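You operate a simulated robot arm through the tools that you are given. There is no shell and no other tool.

You run a simulated robot arm. Do the job below in one go: nothing can be reset, and whatever is moved stays where it is left.

TASK
Stand each tube in the rack hole with the dot of its colour.

The check looks at the end state, three seconds after you hand in, the way a careful person would. Anything else that was tipped, shoved, dropped, spilled or broken makes it a failure.

THE ROBOT
A 7-joint arm with a two-finger parallel gripper, fixed in place. Base frame: the origin is on the floor under the middle of its stand, x ahead of it, y to its left, z up; the work surface is at about z = 85. Readings come in cm, degrees, newtons and seconds.
With the tool pointing down near the work surface it reaches from about 10 to 64 cm from the base axis. Its first joint turns from -66.0 to 66.0 degrees. Payload 1.57 kg.
The tool frame sits at the grasp point between the pads (the TCP): z along the fingers, y along the line on which they close. The tips reach 3 cm beyond it. The gripper opens to 8 cm. The fingers are 1.7 cm wide and 1.2 cm thick; the gripper's body (4 by 8.2 cm) begins 8 cm behind the TCP.
Orientation is that of the tool frame in the base frame, as a unit quaternion [x, y, z, w]. With the fingers straight down and closing along the base's y, the tool's x points along the base's -x, its y along +y and its z along -z.

THE INTERFACE
- The arm moves only by the tool servo_tool. Its argument "series" is a list of rows, each a list of 7 numbers: the turn, a rotation vector about the tool's x, y, z in units of 180 degrees (1.0 is 180 degrees), then the shift along the tool's x, y, z in units of 100 mm (1.0 is 100 mm), then the closure, from 0 (fully open) to 1 (shut). In form: [[ax, ay, az, tx, ty, tz, claw], ...]. A call has 1 to 20 rows; each row is the pose to reach, as a shift and turn from the pose commanded when the call began, along the tool's axes at that moment. A call with a number of a shift or a turn outside -1 to 1 is refused whole. Rows are played at 5 a second. More than 5 cm and 8.6 degrees between two rows, or a gripper value outside its range, and nothing of the call is played. A pose out of reach is approached as far as the arm can. The call stops where the force on the tool passes 40 N (or 10 N more than at its start, if that is more) or the arm is blocked; 0.2 s more then pass. Each finger travels about 7.2 cm/s and halts on what it meets, pressing with about 28 N; the grip force reading is that of the motor and also rises with nothing between the fingers. The clock runs only during rows and for 0.2 s after the last one: add rows that repeat a pose to give the fingers time. The reply holds the time, the measured pose of the TCP, the force on the tool along the base axes, the opening and the grip force, in the units named above and with some noise, with the torque about the TCP (base axes, N m) and any sound that the robot's microphone picked up.
- Cameras (640 x 400 px; columns grow to the right, rows downward): "scene" is fixed at [5.71, 43.45, 141.95]; the picture's right is [-0.77, -0.64, 0.00], its down [-0.40, 0.47, -0.79] and it looks along [0.50, -0.60, -0.62] (base axes); focal length 316 px, centre (320, 200). "wrist" rides on the gripper at [7.2, -0.7, -12.2] in the tool frame; the picture's right is [0.09, 1.00, 0.00], its down [-0.84, 0.08, -0.54] and it looks along [-0.54, 0.05, 0.84] (tool axes); focal length 238 px, centre (320, 200). There is no depth. A picture from a camera that has moved, and an enlarged one, comes with that camera's place and axes in the base frame and with its lens.
- camera(camera): a new picture of that camera. It takes no simulated time.
- enlarge(camera, box): a new picture of the part [left, top, right, bottom] of that camera's present view, enlarged. It takes no simulated time.
- job_done(): hands the job in; it is judged then, once.

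Nothing tells you positions but the pictures and the camera data. Unless the task says otherwise, let go and move clear before handing in.

The tools are called after ">>>" by a JSON object that holds its "name" and its "arguments". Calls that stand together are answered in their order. servo_tool: Moves the arm, as the interface text tells. Its arguments: {"type":"object","properties":{"series":{"type":"array"}},"required":["series"]} The other tools are called the same way: camera (camera) takes a picture; enlarge (camera, box) takes an enlarged picture of a part of a camera's view; job_done () hands the job in.

At the start:

```text
time: 0.0
tcp_pos: [37.26, 10.64, 112.18]
tcp_rot: [0.0, 1.0, 0.001, 0.0]
force: [-0.4, 0.4, 0.2]
ft_torque: [-0.01, 0.02, -0.01]
finger_gap: 7.99
gripper_force: 0.2
```

scene: 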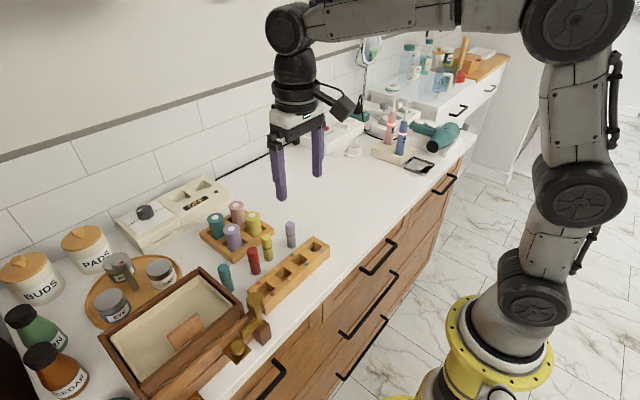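
wrist: 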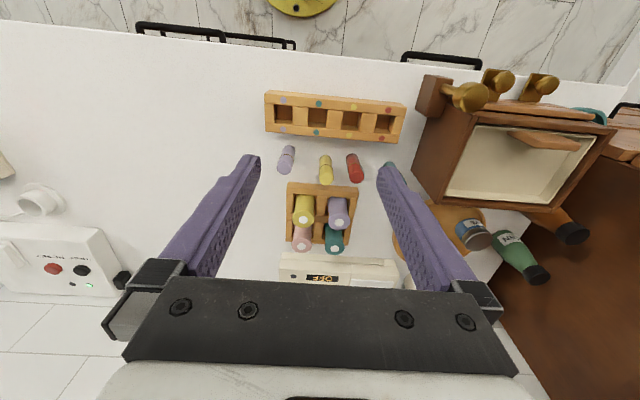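

I see a wooden rack with four square holes, and small tubes (lilac, yellow, red, teal) standing on the counter behind it, plus another block with larger coloured tubes. I'll look closer before moving.

>>> {"name": "enlarge", "arguments": {"camera": "scene", "box": [190, 180, 350, 320]}}

>>> {"name": "enlarge", "arguments": {"camera": "wrist", "box": [240, 70, 440, 270]}}

```text
2.86 times, centred on (270, 250) of scene
camera zoom: at [5.71, 43.45, 141.95], right [-0.77, -0.64, 0.0], down [-0.4, 0.47, -0.79], along [0.5, -0.6, -0.62], focal length 903 px, centre (463, 57)
```

zoom: 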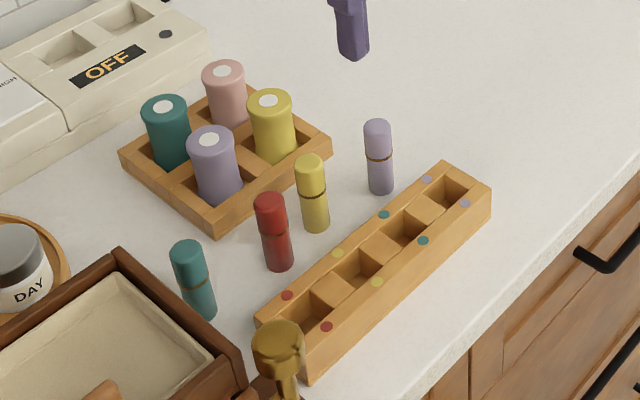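

```text
2.00 times, centred on (340, 170) of wrist
camera zoom: at [30.11, 10.04, 124.27], right [-0.09, 1.0, 0.0], down [0.84, 0.08, 0.54], along [0.54, 0.05, -0.84], focal length 477 px, centre (280, 260)
```

zoom: 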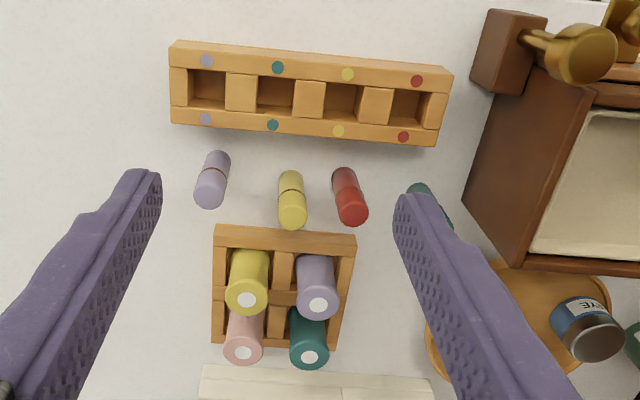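

The four slim tubes (lilac, yellow, red, teal) stand free between the four-hole rack and the 2x2 block, which I'll treat as off limits. I'll zoom in to measure them more precisely.

>>> {"name": "enlarge", "arguments": {"camera": "wrist", "box": [255, 80, 415, 180]}}

>>> {"name": "enlarge", "arguments": {"camera": "scene", "box": [240, 215, 340, 315]}}

>>> {"name": "enlarge", "arguments": {"camera": "scene", "box": [200, 215, 280, 305]}}

>>> {"name": "enlarge", "arguments": {"camera": "wrist", "box": [360, 50, 600, 220]}}

```text
4.00 times, centred on (335, 130) of wrist
camera zoom: at [30.11, 10.04, 124.27], right [-0.09, 1.0, 0.0], down [0.84, 0.08, 0.54], along [0.54, 0.05, -0.84], focal length 953 px, centre (260, 480)
```

zoom: 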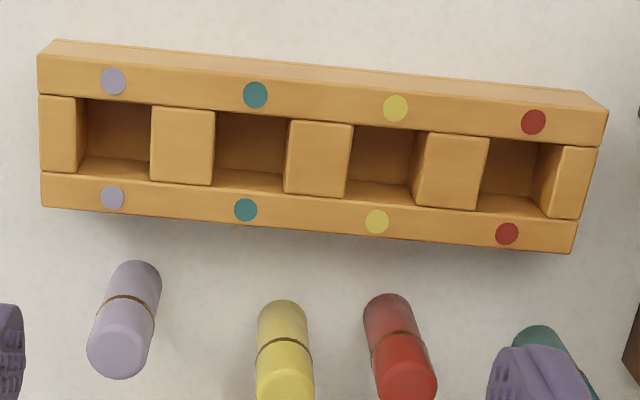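

```text
4.00 times, centred on (290, 265) of scene
camera zoom: at [5.71, 43.45, 141.95], right [-0.77, -0.64, 0.0], down [-0.4, 0.47, -0.79], along [0.5, -0.6, -0.62], focal length 1264 px, centre (440, -60)
```

zoom: 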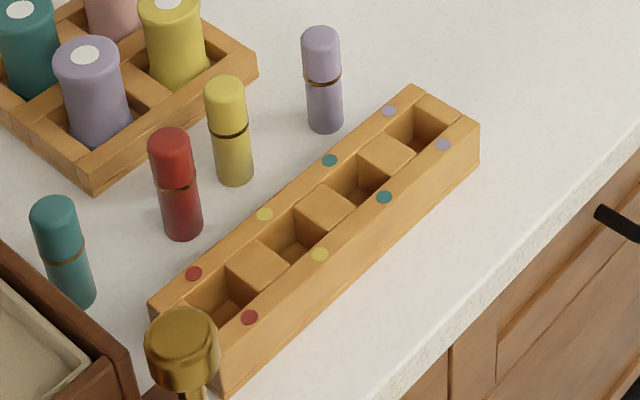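

```text
4.44 times, centred on (240, 260) of scene
camera zoom: at [5.71, 43.45, 141.95], right [-0.77, -0.64, 0.0], down [-0.4, 0.47, -0.79], along [0.5, -0.6, -0.62], focal length 1404 px, centre (676, -67)
```

zoom: 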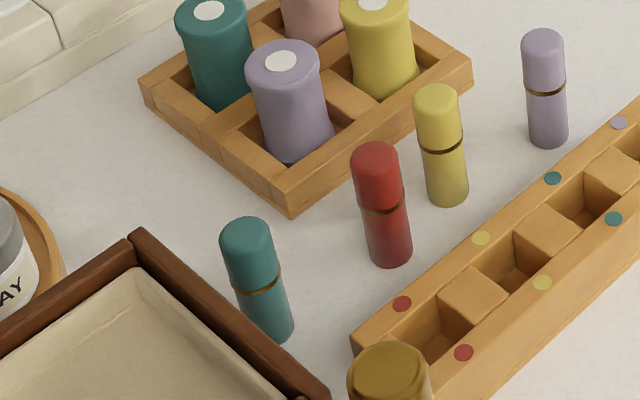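

```text
2.35 times, centred on (480, 135) of wrist
camera zoom: at [30.11, 10.04, 124.27], right [-0.09, 1.0, 0.0], down [0.84, 0.08, 0.54], along [0.54, 0.05, -0.84], focal length 561 px, centre (-56, 353)
```

zoom: 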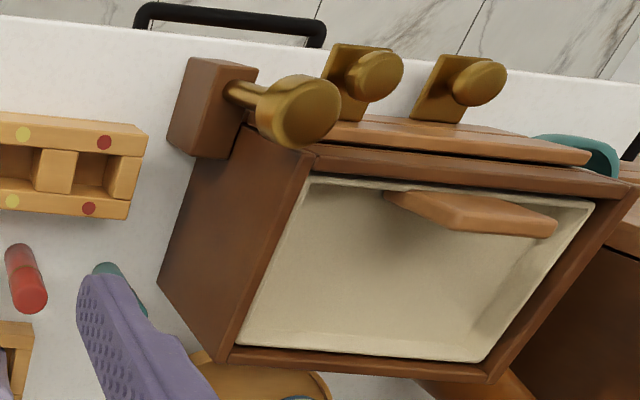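

The rack top is at about z = 88.5, with holes at x ≈ 38.9 and y ≈ 5.5 (lilac), 10.5 (teal), 15.5 (yellow) and 20.5 (red). The tubes stand at roughly lilac (45.7, 6.3), yellow (46.9, 12.7), red (46.1, 17.3) and teal (47.1, 24.3). I'll move above the lilac one first, with the fingers partly closed.

>>> {"name": "servo_tool", "arguments": {"series": [[0, 0, 0, -0.2, -0.1, 0.2, 0.1], [0, 0, 0, -0.4, -0.2, 0.4, 0.2], [0, 0, 0, -0.6, -0.3, 0.6, 0.3], [0, 0, 0, -0.75, -0.38, 0.8, 0.4], [0, 0, 0, -0.844, -0.434, 0.918, 0.5], [0, 0, 0, -0.844, -0.434, 0.918, 0.5], [0, 0, 0, -0.844, -0.434, 0.918, 0.5]]}}

>>> {"name": "camera", "arguments": {"camera": "wrist"}}

>>> {"name": "camera", "arguments": {"camera": "scene"}}

```text
time: 1.6
tcp_pos: [45.78, 6.58, 102.94]
tcp_rot: [0.0, 1.0, 0.0, 0.0]
force: [-0.9, 0.1, -0.4]
ft_torque: [0.01, 0.01, 0.04]
finger_gap: 3.98
gripper_force: 0.0
```

```text
taken
camera wrist: at [38.45, 5.75, 115.05], right [-0.09, 1.0, 0.0], down [0.84, 0.08, 0.54], along [0.54, 0.05, -0.84], focal length 238 px, centre (320, 200)
```

wrist: 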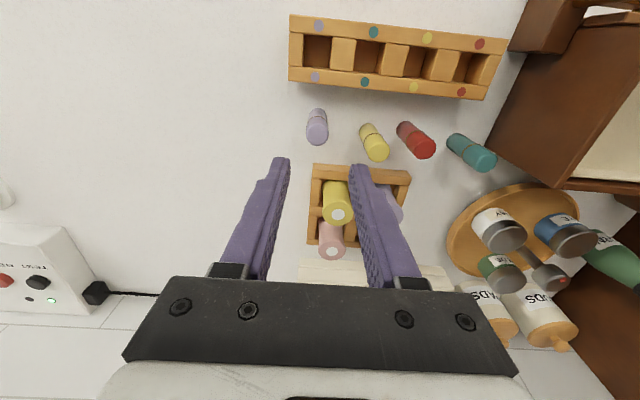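

```text
taken
```

scene: 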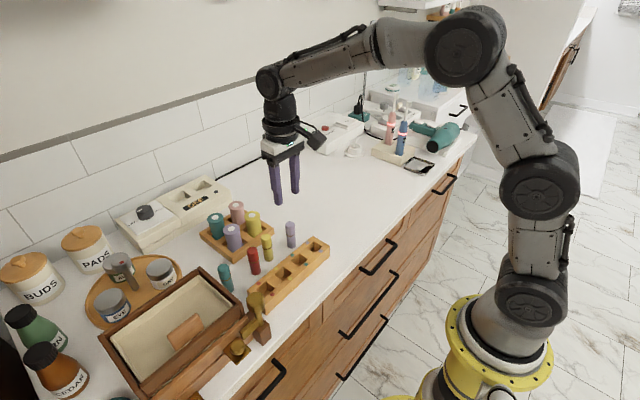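

The gripper is hovering near the lilac tube. I'll enlarge the wrist view to refine tube positions before descending.

>>> {"name": "enlarge", "arguments": {"camera": "wrist", "box": [280, 0, 520, 180]}}

>>> {"name": "enlarge", "arguments": {"camera": "wrist", "box": [270, 90, 370, 170]}}

>>> {"name": "enlarge", "arguments": {"camera": "wrist", "box": [390, 80, 530, 190]}}

```text
2.22 times, centred on (400, 90) of wrist
camera zoom: at [38.45, 5.75, 115.05], right [-0.09, 1.0, 0.0], down [0.84, 0.08, 0.54], along [0.54, 0.05, -0.84], focal length 530 px, centre (142, 444)
```

zoom: 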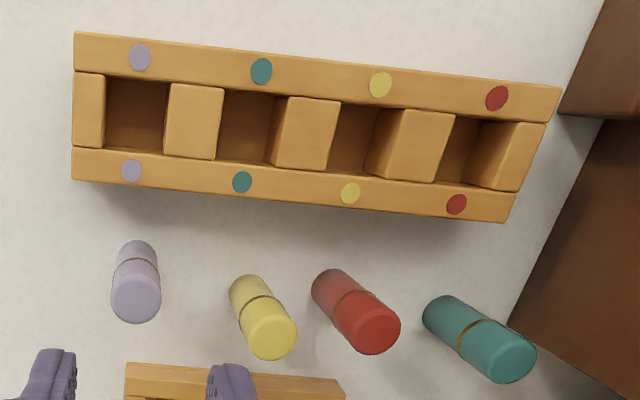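

```text
5.00 times, centred on (320, 130) of wrist
camera zoom: at [38.45, 5.75, 115.05], right [-0.09, 1.0, 0.0], down [0.84, 0.08, 0.54], along [0.54, 0.05, -0.84], focal length 1192 px, centre (320, 550)
```

zoom: 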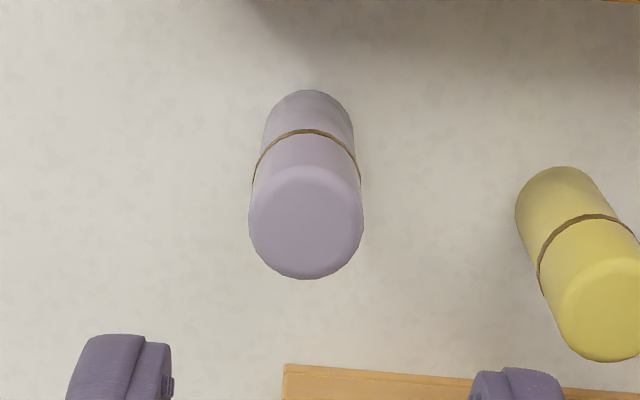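

```text
3.64 times, centred on (460, 135) of wrist
camera zoom: at [38.45, 5.75, 115.05], right [-0.09, 1.0, 0.0], down [0.84, 0.08, 0.54], along [0.54, 0.05, -0.84], focal length 867 px, centre (-189, 436)
```

zoom: 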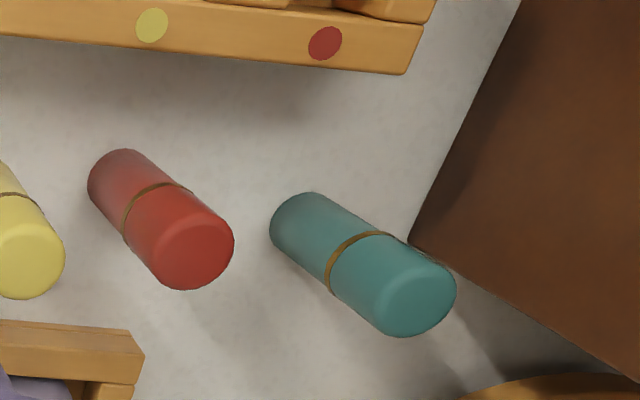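

The lilac tube sits about 0.3 cm to the -y side of the tool axis, and is aligned in x. I'll correct that and descend with the fingers straddling its top.

>>> {"name": "servo_tool", "arguments": {"series": [[0, 0, 0, 0, -0.032, 0.1, 0.5], [0, 0, 0, 0, -0.032, 0.3, 0.5], [0, 0, 0, 0, -0.032, 0.5, 0.5], [0, 0, 0, 0, -0.032, 0.65, 0.5], [0, 0, 0, 0, -0.032, 0.8, 0.5], [0, 0, 0, 0, -0.032, 0.9, 0.5], [0, 0, 0, 0, -0.032, 0.95, 0.5], [0, 0, 0, 0, -0.032, 0.95, 0.5]]}}

>>> {"name": "enlarge", "arguments": {"camera": "wrist", "box": [220, 100, 420, 240]}}

>>> {"name": "enlarge", "arguments": {"camera": "scene", "box": [230, 170, 350, 290]}}

```text
time: 3.4
tcp_pos: [45.85, 6.08, 93.37]
tcp_rot: [0.0, 1.0, 0.0, 0.0]
force: [0.2, 0.4, 0.7]
ft_torque: [-0.01, 0.02, -0.02]
finger_gap: 4.0
gripper_force: 0.1
```

```text
2.86 times, centred on (320, 170) of wrist
camera zoom: at [38.58, 5.41, 105.57], right [-0.09, 1.0, 0.0], down [0.84, 0.08, 0.54], along [0.54, 0.05, -0.84], focal length 681 px, centre (320, 286)
```

zoom: 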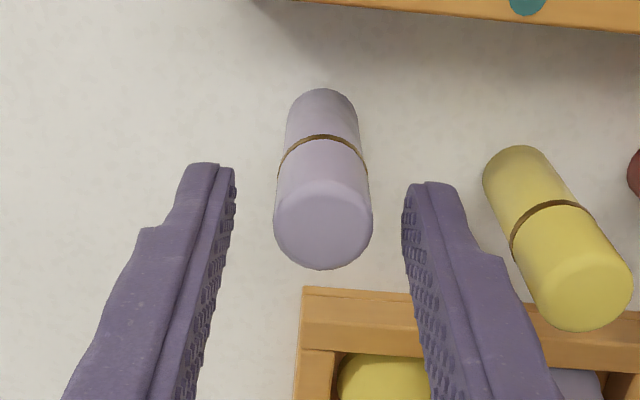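

```text
3.33 times, centred on (290, 230) of scene
camera zoom: at [5.71, 43.45, 141.95], right [-0.77, -0.64, 0.0], down [-0.4, 0.47, -0.79], along [0.5, -0.6, -0.62], focal length 1053 px, centre (420, 100)
```

zoom: 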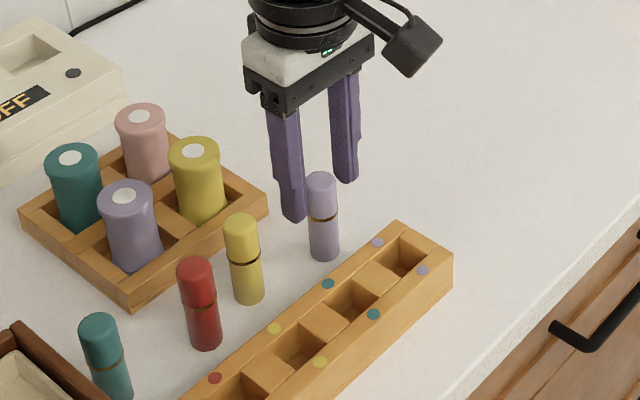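

The fingers straddle the tube with room on both sides. I'll go down the last 1.5 cm and close on it.

>>> {"name": "servo_tool", "arguments": {"series": [[0, 0, 0, 0.01, 0, 0.08, 0.5], [0, 0, 0, 0.01, 0, 0.155, 0.5], [0, 0, 0, 0.01, 0, 0.155, 0.5], [0, 0, 0, 0.01, 0, 0.155, 0.6], [0, 0, 0, 0.01, 0, 0.155, 0.7], [0, 0, 0, 0.01, 0, 0.155, 0.8], [0, 0, 0, 0.01, 0, 0.155, 0.9], [0, 0, 0, 0.01, 0, 0.155, 0.9], [0, 0, 0, 0.01, 0, 0.155, 0.9]]}}

>>> {"name": "enlarge", "arguments": {"camera": "wrist", "box": [220, 100, 420, 240]}}

>>> {"name": "enlarge", "arguments": {"camera": "scene", "box": [230, 170, 350, 290]}}

```text
time: 5.4
tcp_pos: [45.69, 6.04, 91.77]
tcp_rot: [0.001, 1.0, -0.001, 0.0]
force: [-0.2, 0.1, 1.1]
ft_torque: [0.04, 0.0, 0.02]
finger_gap: 2.1
gripper_force: 28.3
```

```text
2.86 times, centred on (320, 170) of wrist
camera zoom: at [38.48, 5.4, 104.04], right [-0.09, 1.0, 0.0], down [0.84, 0.08, 0.54], along [0.54, 0.05, -0.84], focal length 681 px, centre (320, 286)
```

zoom: 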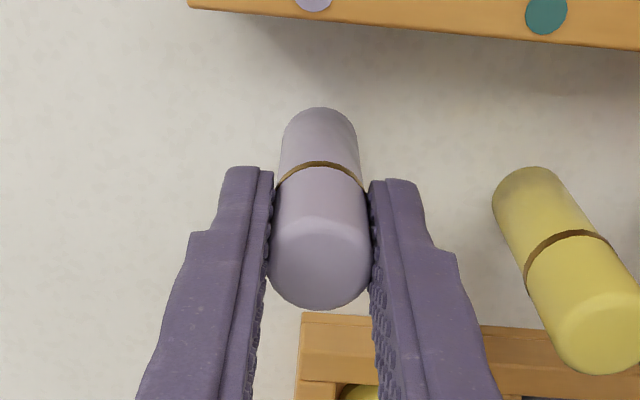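

```text
3.33 times, centred on (290, 230) of scene
camera zoom: at [5.71, 43.45, 141.95], right [-0.77, -0.64, 0.0], down [-0.4, 0.47, -0.79], along [0.5, -0.6, -0.62], focal length 1053 px, centre (420, 100)
```

zoom: 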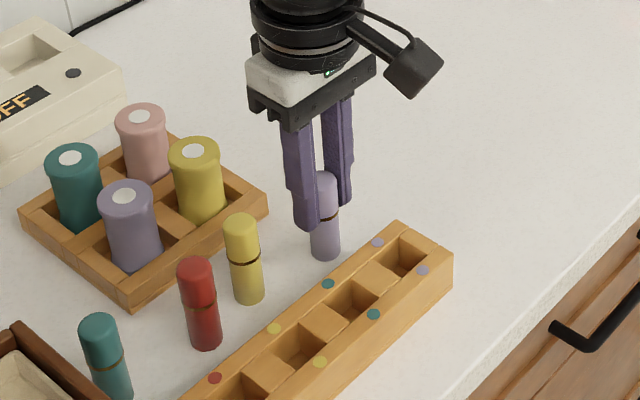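

The lilac tube is gripped (gap 2.1 cm). I'll lift it and carry it to just above the lilac hole, then check alignment.

>>> {"name": "servo_tool", "arguments": {"series": [[0, 0, 0, 0, 0, -0.15, 0.9], [0, 0, 0, 0, 0, -0.35, 0.9], [0, 0, 0, 0, 0, -0.6, 0.9], [0, 0, 0, 0.15, -0.01, -0.65, 0.9], [0, 0, 0, 0.35, -0.03, -0.65, 0.9], [0, 0, 0, 0.55, -0.05, -0.65, 0.9], [0, 0, 0, 0.676, -0.059, -0.65, 0.9], [0, 0, 0, 0.676, -0.059, -0.55, 0.9], [0, 0, 0, 0.676, -0.059, -0.5, 0.9], [0, 0, 0, 0.676, -0.059, -0.5, 0.9]]}}

>>> {"name": "enlarge", "arguments": {"camera": "wrist", "box": [220, 80, 420, 240]}}

>>> {"name": "enlarge", "arguments": {"camera": "scene", "box": [260, 190, 350, 290]}}

```text
time: 7.6
tcp_pos: [39.0, 5.57, 96.79]
tcp_rot: [-0.001, 1.0, 0.0, 0.0]
force: [-0.7, -1.3, -0.5]
ft_torque: [0.02, 0.01, 0.02]
finger_gap: 2.13
gripper_force: 27.8
```

```text
2.50 times, centred on (320, 160) of wrist
camera zoom: at [31.73, 4.83, 108.98], right [-0.09, 1.0, 0.0], down [0.84, 0.08, 0.54], along [0.54, 0.05, -0.84], focal length 596 px, centre (320, 300)
```

zoom: 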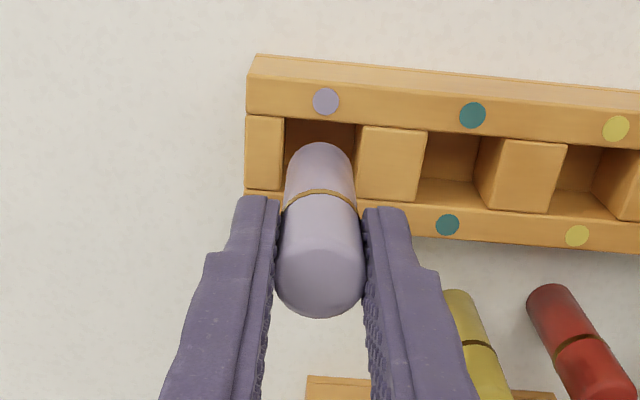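

```text
4.00 times, centred on (305, 240) of scene
camera zoom: at [5.71, 43.45, 141.95], right [-0.77, -0.64, 0.0], down [-0.4, 0.47, -0.79], along [0.5, -0.6, -0.62], focal length 1264 px, centre (380, 40)
```

zoom: 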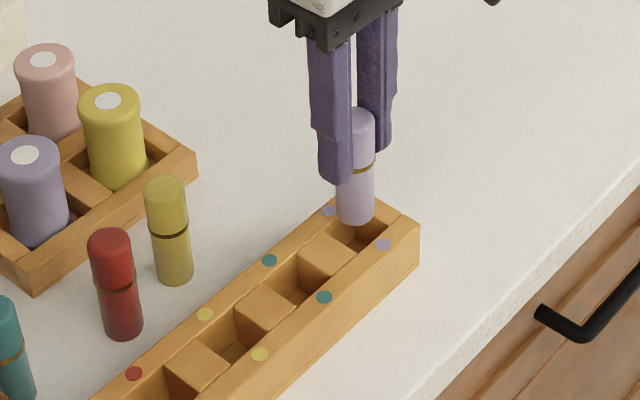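

The tube bottom is centred over the lilac hole to about 1 mm. I'll nudge +0.1 cm in x and lower it in, watching the force.

>>> {"name": "servo_tool", "arguments": {"series": [[0, 0, 0, -0.01, 0, 0.0, 0.9], [0, 0, 0, -0.01, 0, 0.1, 0.9], [0, 0, 0, -0.01, 0, 0.2, 0.9], [0, 0, 0, -0.01, 0, 0.3, 0.9], [0, 0, 0, -0.01, 0, 0.36, 0.9], [0, 0, 0, -0.01, 0, 0.4, 0.9], [0, 0, 0, -0.01, 0, 0.4, 0.9]]}}

>>> {"name": "enlarge", "arguments": {"camera": "scene", "box": [260, 190, 350, 290]}}

>>> {"name": "enlarge", "arguments": {"camera": "wrist", "box": [220, 80, 420, 240]}}

```text
time: 9.2
tcp_pos: [39.04, 5.47, 92.92]
tcp_rot: [0.0, 1.0, 0.0, 0.0]
force: [0.2, 0.0, -0.3]
ft_torque: [-0.01, -0.01, 0.04]
finger_gap: 2.11
gripper_force: 28.0
```

```text
4.00 times, centred on (305, 240) of scene
camera zoom: at [5.71, 43.45, 141.95], right [-0.77, -0.64, 0.0], down [-0.4, 0.47, -0.79], along [0.5, -0.6, -0.62], focal length 1264 px, centre (380, 40)
```

zoom: 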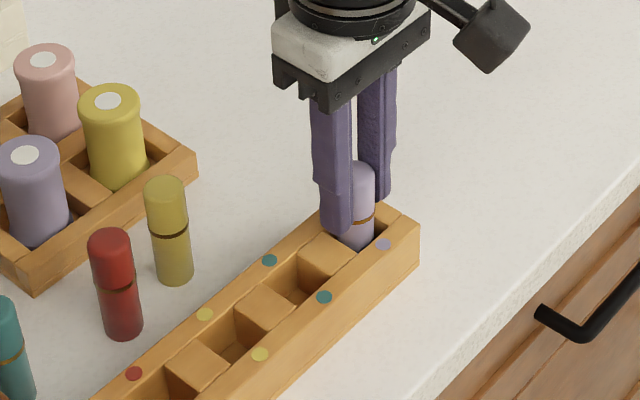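

```text
2.50 times, centred on (320, 160) of wrist
camera zoom: at [31.81, 4.76, 104.98], right [-0.09, 1.0, 0.0], down [0.84, 0.08, 0.54], along [0.54, 0.05, -0.84], focal length 596 px, centre (320, 300)
```

zoom: 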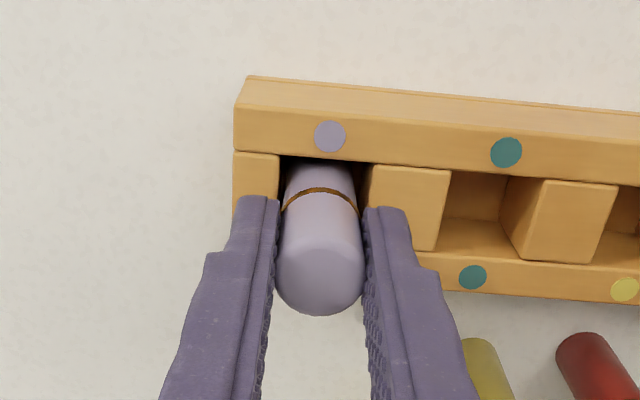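

The tube has entered the hole cleanly with no force. I'll keep lowering until it meets the floor.

>>> {"name": "servo_tool", "arguments": {"series": [[0, 0, 0, 0, 0, 0.03, 0.9], [0, 0, 0, 0, 0, 0.05, 0.9], [0, 0, 0, 0, 0, 0.05, 0.9]]}}

```text
time: 10.0
tcp_pos: [39.17, 5.43, 92.65]
tcp_rot: [0.0, 1.0, 0.0, 0.002]
force: [-5.8, -1.3, 24.3]
ft_torque: [-0.19, 0.3, -0.01]
finger_gap: 2.14
gripper_force: 27.9
```

Contact with the hole floor at 24 N. I'll ease the pressure off, open slightly and rise straight up.

>>> {"name": "servo_tool", "arguments": {"series": [[0, 0, 0, 0, 0, -0.02, 0.9], [0, 0, 0, 0, 0, -0.03, 0.9], [0, 0, 0, 0, 0, -0.03, 0.8], [0, 0, 0, 0, 0, -0.03, 0.7], [0, 0, 0, 0, 0, -0.03, 0.6], [0, 0, 0, 0, 0, -0.03, 0.55], [0, 0, 0, 0, 0, -0.03, 0.55], [0, 0, 0, 0, 0, -0.1, 0.55], [0, 0, 0, 0, 0, -0.25, 0.55], [0, 0, 0, 0, 0, -0.45, 0.55], [0, 0, 0, 0, 0, -0.7, 0.55], [0, 0, 0, 0, 0, -0.95, 0.55], [0, 0, 0, 0, 0, -0.95, 0.55]]}}

>>> {"name": "camera", "arguments": {"camera": "wrist"}}

>>> {"name": "enlarge", "arguments": {"camera": "scene", "box": [230, 190, 350, 290]}}

```text
time: 12.8
tcp_pos: [38.97, 5.53, 102.02]
tcp_rot: [0.0, 1.0, 0.0, 0.0]
force: [0.2, -0.4, 0.2]
ft_torque: [0.02, -0.02, 0.02]
finger_gap: 3.61
gripper_force: 0.0
```

```text
taken
camera wrist: at [31.78, 4.81, 114.23], right [-0.09, 1.0, 0.0], down [0.84, 0.08, 0.54], along [0.54, 0.05, -0.84], focal length 238 px, centre (320, 200)
```

wrist: 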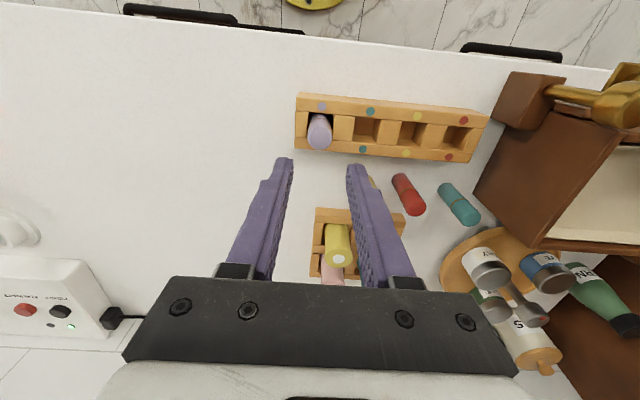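

```text
4.00 times, centred on (290, 240) of scene
camera zoom: at [5.71, 43.45, 141.95], right [-0.77, -0.64, 0.0], down [-0.4, 0.47, -0.79], along [0.5, -0.6, -0.62], focal length 1264 px, centre (440, 40)
```

zoom: 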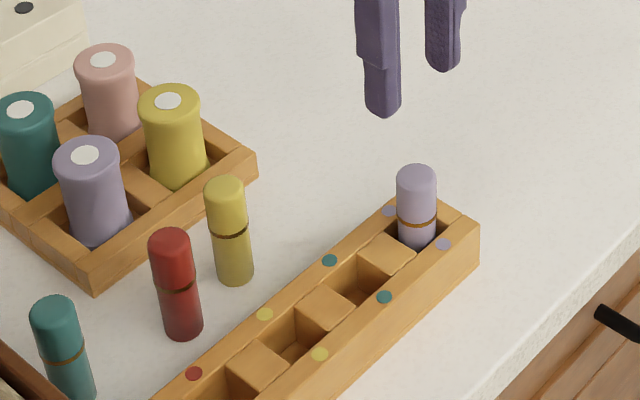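

Lilac stands upright in its hole. Next I'll move above the yellow tube and check alignment.

>>> {"name": "servo_tool", "arguments": {"series": [[0, 0, 0, -0.16, 0.14, 0, 0.56], [0, 0, 0, -0.32, 0.28, 0, 0.56], [0, 0, 0, -0.48, 0.43, 0, 0.56], [0, 0, 0, -0.64, 0.57, 0, 0.56], [0, 0, 0, -0.789, 0.709, 0, 0.56], [0, 0, 0, -0.789, 0.709, 0, 0.56], [0, 0, 0, -0.789, 0.709, 0, 0.56]]}}

>>> {"name": "enlarge", "arguments": {"camera": "wrist", "box": [270, 90, 370, 170]}}

>>> {"name": "enlarge", "arguments": {"camera": "wrist", "box": [220, 0, 460, 180]}}

```text
time: 14.4
tcp_pos: [46.95, 12.54, 101.95]
tcp_rot: [0.001, 1.0, -0.001, -0.001]
force: [0.7, -0.3, 0.3]
ft_torque: [0.01, 0.02, -0.02]
finger_gap: 3.53
gripper_force: 0.0
```

```text
5.00 times, centred on (320, 130) of wrist
camera zoom: at [39.73, 11.94, 114.07], right [-0.09, 1.0, 0.0], down [0.84, 0.08, 0.54], along [0.54, 0.05, -0.84], focal length 1192 px, centre (320, 550)
```

zoom: 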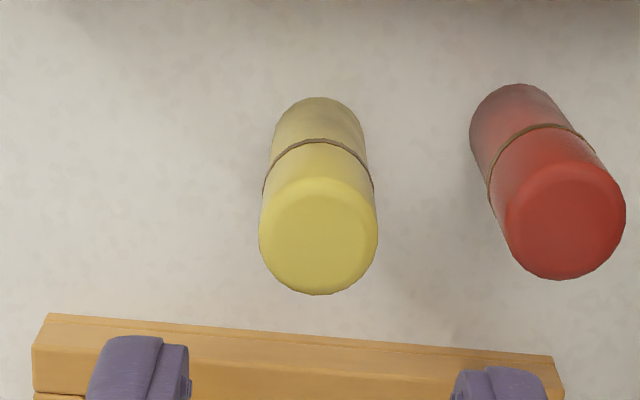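

```text
2.22 times, centred on (340, 90) of wrist
camera zoom: at [39.73, 11.94, 114.07], right [-0.09, 1.0, 0.0], down [0.84, 0.08, 0.54], along [0.54, 0.05, -0.84], focal length 530 px, centre (276, 444)
```

zoom: 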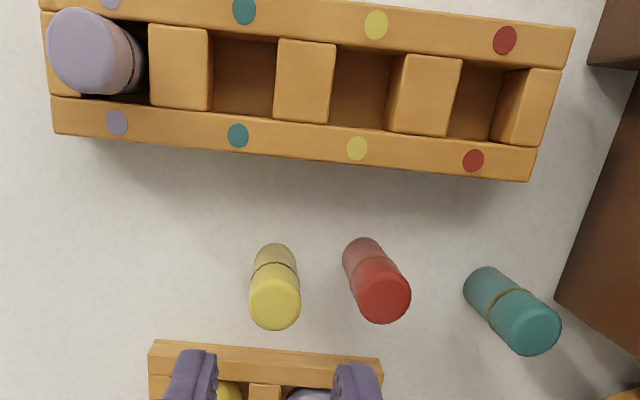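

Yellow is aligned within about 1 mm, and the finger path clears the red tube. I'll descend and grip it.

>>> {"name": "servo_tool", "arguments": {"series": [[0, 0, 0, 0.01, -0.005, 0.1, 0.56], [0, 0, 0, 0.01, -0.005, 0.3, 0.56], [0, 0, 0, 0.01, -0.005, 0.5, 0.56], [0, 0, 0, 0.01, -0.005, 0.65, 0.56], [0, 0, 0, 0.01, -0.005, 0.8, 0.56], [0, 0, 0, 0.01, -0.005, 0.9, 0.56], [0, 0, 0, 0.01, -0.005, 1.0, 0.56], [0, 0, 0, 0.01, -0.005, 1.0, 0.56], [0, 0, 0, 0.01, -0.005, 1.0, 0.65], [0, 0, 0, 0.01, -0.005, 1.0, 0.75], [0, 0, 0, 0.01, -0.005, 1.0, 0.85], [0, 0, 0, 0.01, -0.005, 1.0, 0.9], [0, 0, 0, 0.01, -0.005, 1.0, 0.9]]}}

>>> {"name": "enlarge", "arguments": {"camera": "wrist", "box": [220, 100, 420, 240]}}

>>> {"name": "enlarge", "arguments": {"camera": "scene", "box": [200, 190, 340, 310]}}

```text
time: 17.2
tcp_pos: [46.68, 12.38, 91.96]
tcp_rot: [0.0, 1.0, 0.0, 0.0]
force: [0.0, -0.4, -0.7]
ft_torque: [-0.01, -0.03, 0.02]
finger_gap: 2.12
gripper_force: 28.1
```

```text
2.86 times, centred on (320, 170) of wrist
camera zoom: at [39.5, 11.73, 104.05], right [-0.09, 1.0, 0.0], down [0.84, 0.08, 0.54], along [0.54, 0.05, -0.84], focal length 681 px, centre (320, 286)
```

zoom: 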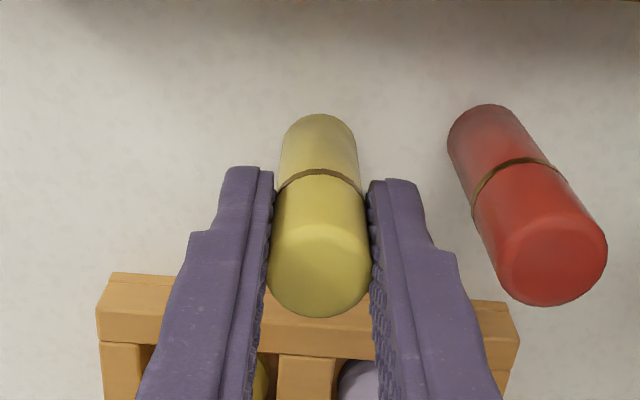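

```text
3.33 times, centred on (270, 250) of scene
camera zoom: at [5.71, 43.45, 141.95], right [-0.77, -0.64, 0.0], down [-0.4, 0.47, -0.79], along [0.5, -0.6, -0.62], focal length 1053 px, centre (487, 33)
```

zoom: 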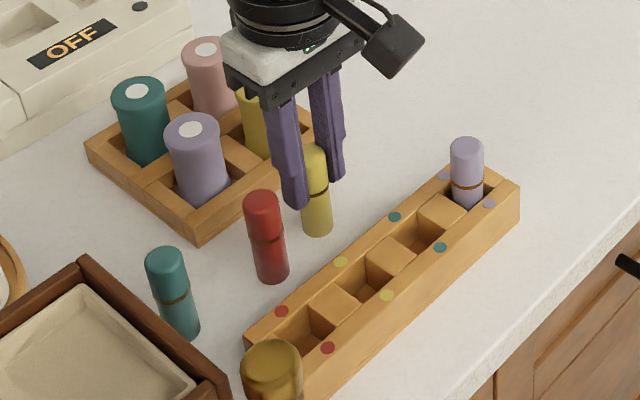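

Yellow is gripped. I'll lift it and carry it to hover just above the yellow hole at about (38.9, 15.5).

>>> {"name": "servo_tool", "arguments": {"series": [[0, 0, 0, 0, 0, -0.15, 0.9], [0, 0, 0, 0, 0, -0.35, 0.9], [0, 0, 0, 0, 0, -0.6, 0.9], [0, 0, 0, 0, 0, -0.8, 0.9], [0, 0, 0, 0.2, 0.04, -0.8, 0.9], [0, 0, 0, 0.4, 0.12, -0.8, 0.9], [0, 0, 0, 0.6, 0.22, -0.8, 0.9], [0, 0, 0, 0.786, 0.309, -0.8, 0.9], [0, 0, 0, 0.786, 0.309, -0.65, 0.9], [0, 0, 0, 0.786, 0.309, -0.52, 0.9], [0, 0, 0, 0.786, 0.309, -0.52, 0.9], [0, 0, 0, 0.786, 0.309, -0.52, 0.9]]}}

>>> {"name": "enlarge", "arguments": {"camera": "wrist", "box": [220, 80, 420, 240]}}

>>> {"name": "enlarge", "arguments": {"camera": "scene", "box": [230, 210, 330, 310]}}

```text
time: 19.8
tcp_pos: [39.01, 15.35, 97.08]
tcp_rot: [0.0, 1.0, 0.0, 0.001]
force: [0.1, 0.0, -0.5]
ft_torque: [0.02, 0.03, 0.0]
finger_gap: 2.13
gripper_force: 28.1
```

```text
2.50 times, centred on (320, 160) of wrist
camera zoom: at [31.77, 14.77, 109.27], right [-0.09, 1.0, 0.0], down [0.84, 0.08, 0.54], along [0.54, 0.05, -0.84], focal length 596 px, centre (320, 300)
```

zoom: 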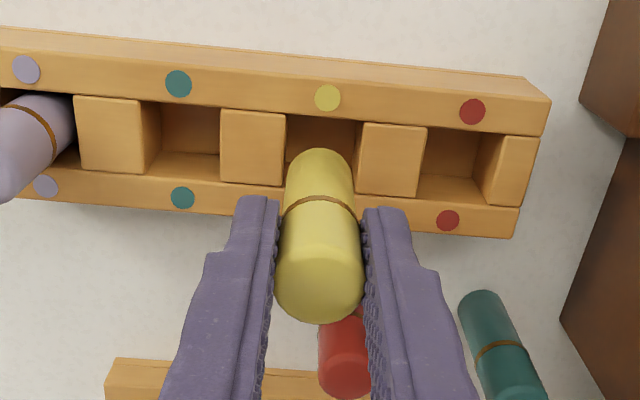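

```text
4.00 times, centred on (280, 260) of scene
camera zoom: at [5.71, 43.45, 141.95], right [-0.77, -0.64, 0.0], down [-0.4, 0.47, -0.79], along [0.5, -0.6, -0.62], focal length 1264 px, centre (480, -40)
```

zoom: 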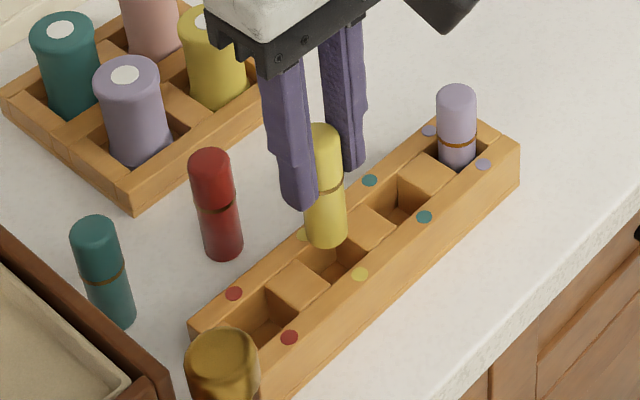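

The tube sits about 0.2 cm too far in +x and 0.07 cm low in y relative to the yellow hole. I'll correct that and lower it.

>>> {"name": "servo_tool", "arguments": {"series": [[0, 0, 0, 0.02, 0.007, 0.0, 0.9], [0, 0, 0, 0.02, 0.007, 0.1, 0.9], [0, 0, 0, 0.02, 0.007, 0.2, 0.9], [0, 0, 0, 0.02, 0.007, 0.3, 0.9], [0, 0, 0, 0.02, 0.007, 0.36, 0.9], [0, 0, 0, 0.02, 0.007, 0.41, 0.9], [0, 0, 0, 0.02, 0.007, 0.41, 0.9]]}}

>>> {"name": "enlarge", "arguments": {"camera": "wrist", "box": [220, 80, 420, 240]}}

>>> {"name": "enlarge", "arguments": {"camera": "scene", "box": [230, 210, 330, 310]}}

```text
time: 21.4
tcp_pos: [38.79, 15.7, 92.88]
tcp_rot: [0.0, 1.0, -0.001, 0.0]
force: [-0.5, -0.1, -0.1]
ft_torque: [-0.01, -0.01, 0.01]
finger_gap: 2.14
gripper_force: 27.9
```

```text
2.50 times, centred on (320, 160) of wrist
camera zoom: at [31.56, 14.98, 105.12], right [-0.09, 1.0, 0.0], down [0.84, 0.08, 0.54], along [0.54, 0.05, -0.84], focal length 596 px, centre (320, 300)
```

zoom: 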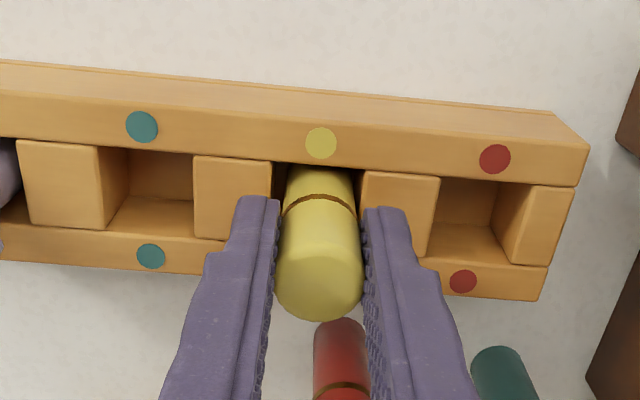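

```text
4.00 times, centred on (280, 260) of scene
camera zoom: at [5.71, 43.45, 141.95], right [-0.77, -0.64, 0.0], down [-0.4, 0.47, -0.79], along [0.5, -0.6, -0.62], focal length 1264 px, centre (480, -40)
```

zoom: 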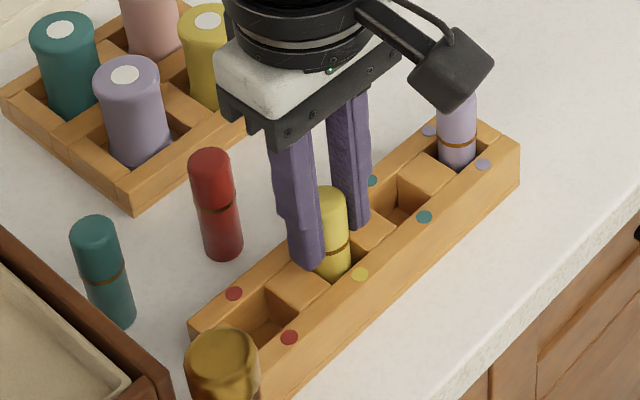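

Yellow has entered its hole. I'll lower it to the floor and check the contact force.

>>> {"name": "servo_tool", "arguments": {"series": [[0, 0, 0, 0, 0, 0.02, 0.9], [0, 0, 0, 0, 0, 0.035, 0.9], [0, 0, 0, 0, 0, 0.035, 0.9]]}}

```text
time: 22.2
tcp_pos: [38.79, 15.66, 92.81]
tcp_rot: [0.0, 1.0, 0.001, 0.001]
force: [-1.1, -2.1, 10.0]
ft_torque: [-0.18, 0.03, 0.01]
finger_gap: 2.13
gripper_force: 28.9
```

It is on the floor. I'll ease off, release and rise.

>>> {"name": "servo_tool", "arguments": {"series": [[0, 0, 0, 0, 0, -0.01, 0.9], [0, 0, 0, 0, 0, -0.015, 0.9], [0, 0, 0, 0, 0, -0.015, 0.8], [0, 0, 0, 0, 0, -0.015, 0.7], [0, 0, 0, 0, 0, -0.015, 0.6], [0, 0, 0, 0, 0, -0.015, 0.56], [0, 0, 0, 0, 0, -0.015, 0.56], [0, 0, 0, 0, 0, -0.1, 0.56], [0, 0, 0, 0, 0, -0.25, 0.56], [0, 0, 0, 0, 0, -0.45, 0.56], [0, 0, 0, 0, 0, -0.7, 0.56], [0, 0, 0, 0, 0, -0.95, 0.56], [0, 0, 0, 0, 0, -0.95, 0.56]]}}

>>> {"name": "enlarge", "arguments": {"camera": "wrist", "box": [220, 50, 460, 220]}}

>>> {"name": "enlarge", "arguments": {"camera": "scene", "box": [230, 190, 350, 310]}}

```text
time: 25.0
tcp_pos: [38.87, 15.85, 102.18]
tcp_rot: [0.0, 1.0, 0.0, 0.0]
force: [0.2, 0.1, -0.6]
ft_torque: [0.01, 0.03, -0.01]
finger_gap: 3.54
gripper_force: 0.0
```

```text
2.35 times, centred on (340, 135) of wrist
camera zoom: at [31.55, 15.11, 114.36], right [-0.09, 1.0, 0.0], down [0.84, 0.08, 0.54], along [0.54, 0.05, -0.84], focal length 561 px, centre (273, 353)
```

zoom: 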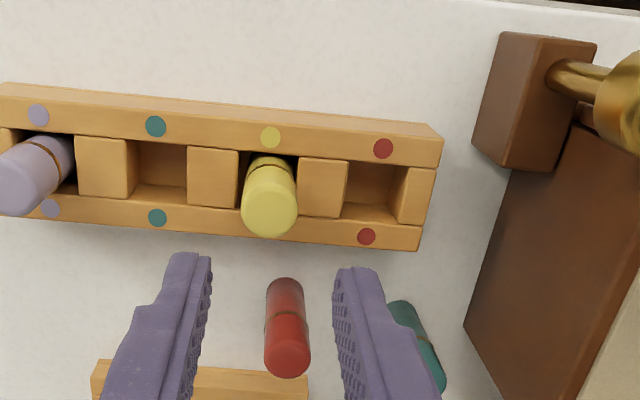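

```text
3.33 times, centred on (290, 250) of scene
camera zoom: at [5.71, 43.45, 141.95], right [-0.77, -0.64, 0.0], down [-0.4, 0.47, -0.79], along [0.5, -0.6, -0.62], focal length 1053 px, centre (420, 33)
```

zoom: 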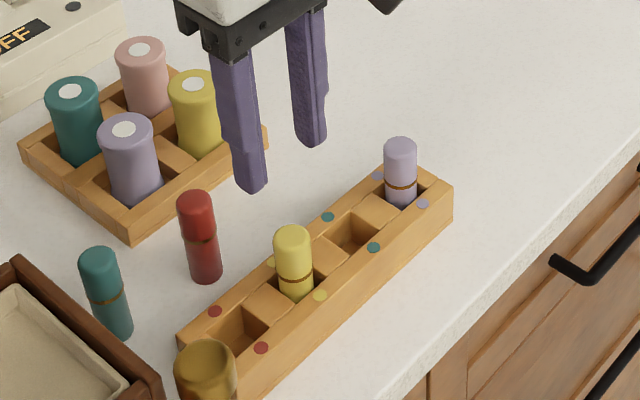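

Yellow is standing in its hole. Now I'll go above the red tube at about (46.3, 17.2).

>>> {"name": "servo_tool", "arguments": {"series": [[0, 0, 0, -0.16, 0.03, 0, 0.56], [0, 0, 0, -0.32, 0.06, 0, 0.56], [0, 0, 0, -0.48, 0.09, 0, 0.56], [0, 0, 0, -0.64, 0.12, 0, 0.56], [0, 0, 0, -0.75, 0.139, 0, 0.56], [0, 0, 0, -0.75, 0.139, 0, 0.56], [0, 0, 0, -0.75, 0.139, 0, 0.56]]}}

>>> {"name": "enlarge", "arguments": {"camera": "wrist", "box": [270, 90, 370, 170]}}

>>> {"name": "enlarge", "arguments": {"camera": "wrist", "box": [220, 0, 460, 180]}}

```text
time: 26.6
tcp_pos: [46.15, 17.15, 102.1]
tcp_rot: [0.0, 1.0, 0.0, 0.0]
force: [0.5, -0.3, -0.2]
ft_torque: [0.01, 0.03, 0.02]
finger_gap: 3.53
gripper_force: 0.0
```

```text
5.00 times, centred on (320, 130) of wrist
camera zoom: at [38.99, 16.48, 114.26], right [-0.09, 1.0, 0.0], down [0.84, 0.08, 0.54], along [0.54, 0.05, -0.84], focal length 1192 px, centre (320, 550)
```

zoom: 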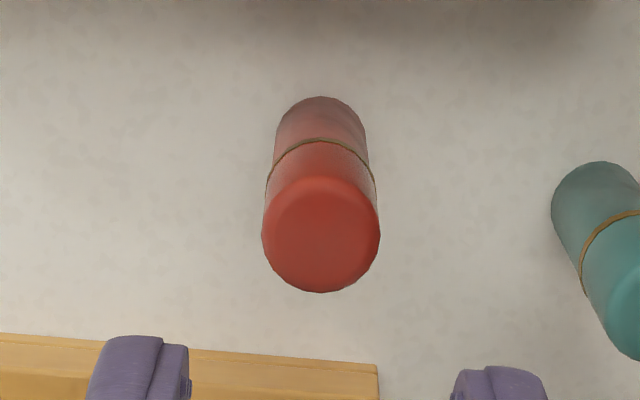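

```text
2.22 times, centred on (340, 90) of wrist
camera zoom: at [38.99, 16.48, 114.26], right [-0.09, 1.0, 0.0], down [0.84, 0.08, 0.54], along [0.54, 0.05, -0.84], focal length 530 px, centre (276, 444)
```

zoom: 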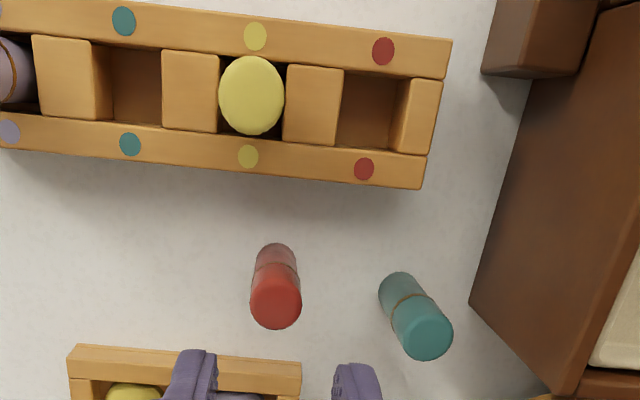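

Red is centred under the tool. I'll descend and grip it.

>>> {"name": "servo_tool", "arguments": {"series": [[0, 0, 0, 0, 0, 0.1, 0.56], [0, 0, 0, 0, 0, 0.3, 0.56], [0, 0, 0, 0, 0, 0.5, 0.56], [0, 0, 0, 0, 0, 0.65, 0.56], [0, 0, 0, 0, 0, 0.8, 0.56], [0, 0, 0, 0, 0, 0.9, 0.56], [0, 0, 0, 0, 0, 1.0, 0.56], [0, 0, 0, 0, 0, 1.0, 0.56], [0, 0, 0, 0, 0, 1.0, 0.65], [0, 0, 0, 0, 0, 1.0, 0.75], [0, 0, 0, 0, 0, 1.0, 0.85], [0, 0, 0, 0, 0, 1.0, 0.9], [0, 0, 0, 0, 0, 1.0, 0.9]]}}

>>> {"name": "enlarge", "arguments": {"camera": "wrist", "box": [220, 100, 420, 240]}}

>>> {"name": "enlarge", "arguments": {"camera": "scene", "box": [200, 190, 340, 310]}}

```text
time: 29.4
tcp_pos: [46.24, 17.12, 92.16]
tcp_rot: [0.001, 1.0, 0.0, 0.0]
force: [-0.4, -1.0, 0.4]
ft_torque: [0.02, -0.01, -0.03]
finger_gap: 2.12
gripper_force: 28.0
```

```text
2.86 times, centred on (320, 170) of wrist
camera zoom: at [38.99, 16.39, 104.37], right [-0.09, 1.0, 0.0], down [0.84, 0.08, 0.54], along [0.54, 0.05, -0.84], focal length 681 px, centre (320, 286)
```

zoom: 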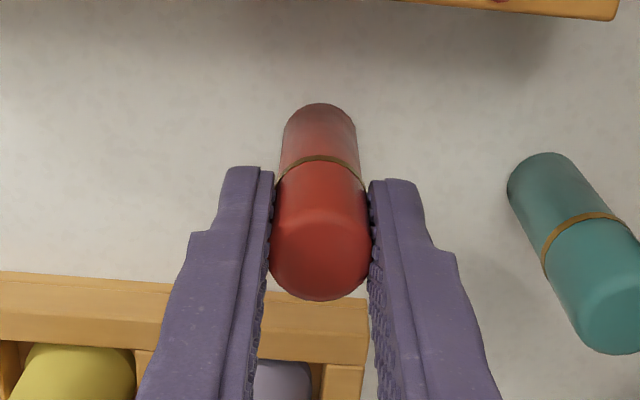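

```text
3.33 times, centred on (270, 250) of scene
camera zoom: at [5.71, 43.45, 141.95], right [-0.77, -0.64, 0.0], down [-0.4, 0.47, -0.79], along [0.5, -0.6, -0.62], focal length 1053 px, centre (487, 33)
```

zoom: 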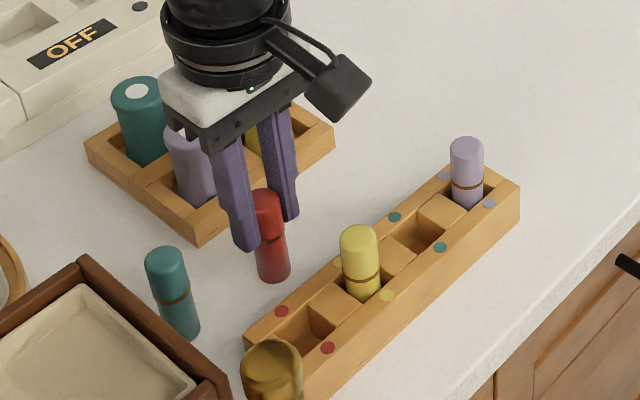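

Red is gripped. I'll lift it and carry it over the red hole at about (38.95, 20.5), shifting in y early to stay clear of the yellow tube.

>>> {"name": "servo_tool", "arguments": {"series": [[0, 0, 0, 0, 0, -0.15, 0.9], [0, 0, 0, 0, 0, -0.35, 0.9], [0, 0, 0, 0, 0, -0.6, 0.9], [0, 0, 0, 0, 0, -0.8, 0.9], [0, 0, 0, 0.1, 0.14, -0.8, 0.9], [0, 0, 0, 0.25, 0.28, -0.8, 0.9], [0, 0, 0, 0.45, 0.34, -0.8, 0.9], [0, 0, 0, 0.6, 0.34, -0.8, 0.9], [0, 0, 0, 0.72, 0.34, -0.8, 0.9], [0, 0, 0, 0.72, 0.34, -0.65, 0.9], [0, 0, 0, 0.72, 0.34, -0.5, 0.9], [0, 0, 0, 0.72, 0.34, -0.5, 0.9], [0, 0, 0, 0.72, 0.34, -0.5, 0.9]]}}

>>> {"name": "enlarge", "arguments": {"camera": "wrist", "box": [220, 80, 420, 240]}}

>>> {"name": "enlarge", "arguments": {"camera": "scene", "box": [210, 210, 320, 330]}}

```text
time: 32.2
tcp_pos: [39.0, 20.51, 97.13]
tcp_rot: [0.0, 1.0, 0.0, 0.001]
force: [0.6, -0.1, -0.5]
ft_torque: [-0.01, 0.0, -0.02]
finger_gap: 2.11
gripper_force: 28.1
```

```text
2.50 times, centred on (320, 160) of wrist
camera zoom: at [31.79, 19.88, 109.28], right [-0.09, 1.0, 0.0], down [0.84, 0.08, 0.54], along [0.54, 0.05, -0.84], focal length 596 px, centre (320, 300)
```

zoom: 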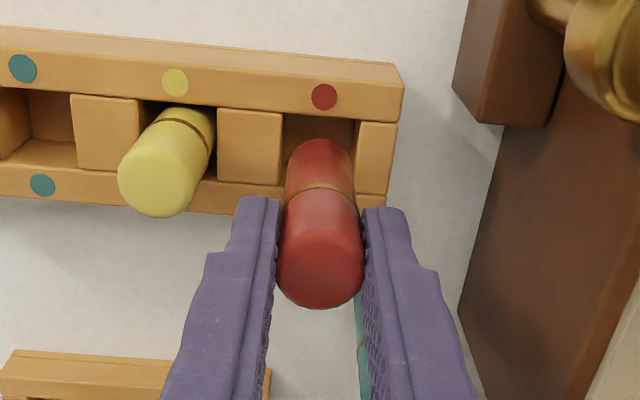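

```text
3.33 times, centred on (265, 270) of scene
camera zoom: at [5.71, 43.45, 141.95], right [-0.77, -0.64, 0.0], down [-0.4, 0.47, -0.79], along [0.5, -0.6, -0.62], focal length 1053 px, centre (503, -33)
```

zoom: 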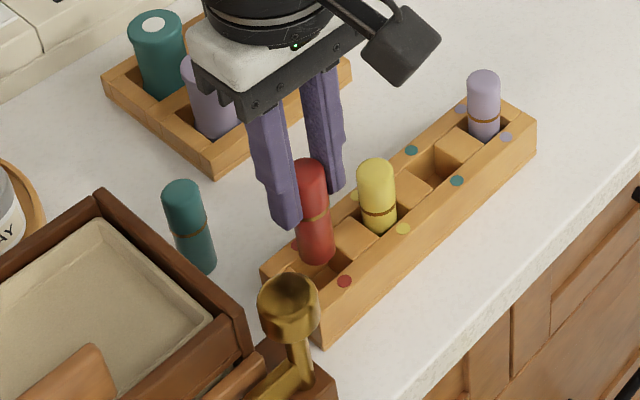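

Red is aligned to within half a millimetre over its hole. I'll lower it.

>>> {"name": "servo_tool", "arguments": {"series": [[0, 0, 0, 0, 0, 0.05, 0.9], [0, 0, 0, 0, 0, 0.15, 0.9], [0, 0, 0, 0, 0, 0.25, 0.9], [0, 0, 0, 0, 0, 0.33, 0.9], [0, 0, 0, 0, 0, 0.39, 0.9], [0, 0, 0, 0, 0, 0.39, 0.9]]}}

>>> {"name": "enlarge", "arguments": {"camera": "wrist", "box": [220, 80, 420, 240]}}

>>> {"name": "enlarge", "arguments": {"camera": "scene", "box": [210, 210, 320, 330]}}

```text
time: 33.6
tcp_pos: [39.08, 20.54, 93.13]
tcp_rot: [-0.001, 1.0, 0.0, 0.0]
force: [-0.2, 0.2, -0.6]
ft_torque: [0.01, 0.02, -0.01]
finger_gap: 2.1
gripper_force: 28.1
```

```text
2.50 times, centred on (320, 160) of wrist
camera zoom: at [31.82, 19.78, 105.37], right [-0.09, 1.0, 0.0], down [0.84, 0.08, 0.54], along [0.54, 0.05, -0.84], focal length 596 px, centre (320, 300)
```

zoom: 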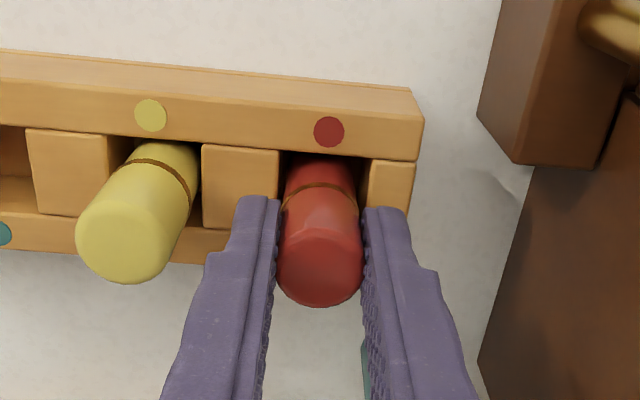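

```text
3.33 times, centred on (265, 270) of scene
camera zoom: at [5.71, 43.45, 141.95], right [-0.77, -0.64, 0.0], down [-0.4, 0.47, -0.79], along [0.5, -0.6, -0.62], focal length 1053 px, centre (503, -33)
```

zoom: 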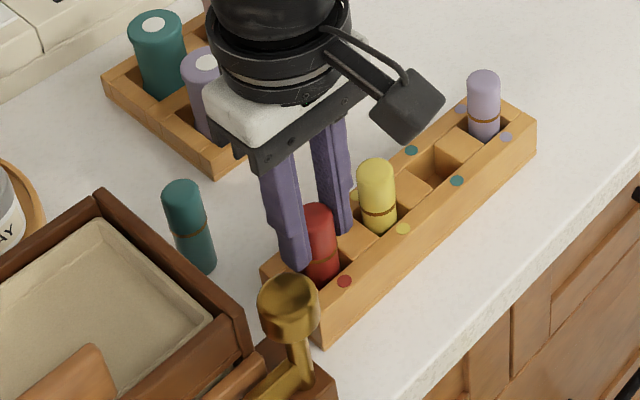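

Red is inside its hole. I'll lower it to the floor.

>>> {"name": "servo_tool", "arguments": {"series": [[0, 0, 0, 0, 0, 0.02, 0.9], [0, 0, 0, 0, 0, 0.035, 0.9], [0, 0, 0, 0, 0, 0.035, 0.9]]}}

```text
time: 34.4
tcp_pos: [39.04, 20.33, 93.0]
tcp_rot: [0.0, 1.0, 0.001, 0.002]
force: [-5.9, -1.8, 19.8]
ft_torque: [-0.14, 0.51, -0.03]
finger_gap: 2.13
gripper_force: 27.5
```

It is on the floor. I'll ease off, release and rise.

>>> {"name": "servo_tool", "arguments": {"series": [[0, 0, 0, 0, 0, -0.01, 0.9], [0, 0, 0, 0, 0, -0.02, 0.9], [0, 0, 0, 0, 0, -0.02, 0.8], [0, 0, 0, 0, 0, -0.02, 0.7], [0, 0, 0, 0, 0, -0.02, 0.6], [0, 0, 0, 0, 0, -0.02, 0.58], [0, 0, 0, 0, 0, -0.02, 0.58], [0, 0, 0, 0, 0, -0.1, 0.58], [0, 0, 0, 0, 0, -0.25, 0.58], [0, 0, 0, 0, 0, -0.45, 0.58], [0, 0, 0, 0, 0, -0.7, 0.58], [0, 0, 0, 0, 0, -0.95, 0.58], [0, 0, 0, 0, 0, -0.95, 0.58]]}}

>>> {"name": "enlarge", "arguments": {"camera": "wrist", "box": [220, 50, 500, 250]}}

>>> {"name": "enlarge", "arguments": {"camera": "scene", "box": [210, 190, 350, 330]}}

```text
time: 37.2
tcp_pos: [39.09, 20.41, 102.3]
tcp_rot: [-0.001, 1.0, 0.0, 0.0]
force: [-1.0, -0.3, -0.5]
ft_torque: [-0.01, -0.01, -0.02]
finger_gap: 3.37
gripper_force: 0.0
```

```text
2.00 times, centred on (360, 150) of wrist
camera zoom: at [31.86, 19.73, 114.55], right [-0.09, 1.0, 0.0], down [0.84, 0.08, 0.54], along [0.54, 0.05, -0.84], focal length 477 px, centre (240, 300)
```

zoom: 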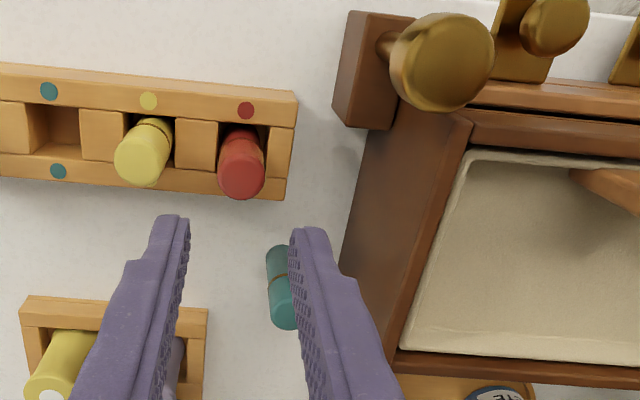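

```text
2.86 times, centred on (280, 260) of scene
camera zoom: at [5.71, 43.45, 141.95], right [-0.77, -0.64, 0.0], down [-0.4, 0.47, -0.79], along [0.5, -0.6, -0.62], focal length 903 px, centre (434, 29)
```

zoom: 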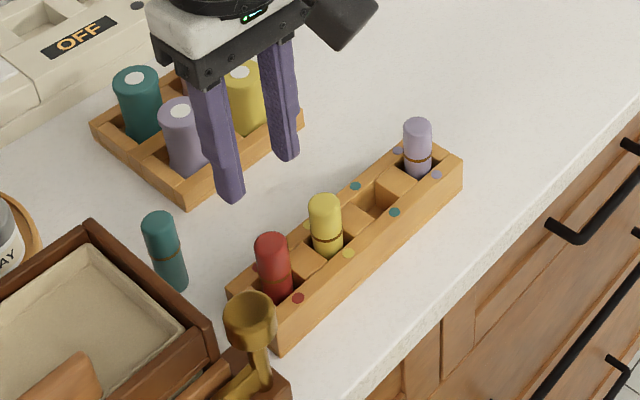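

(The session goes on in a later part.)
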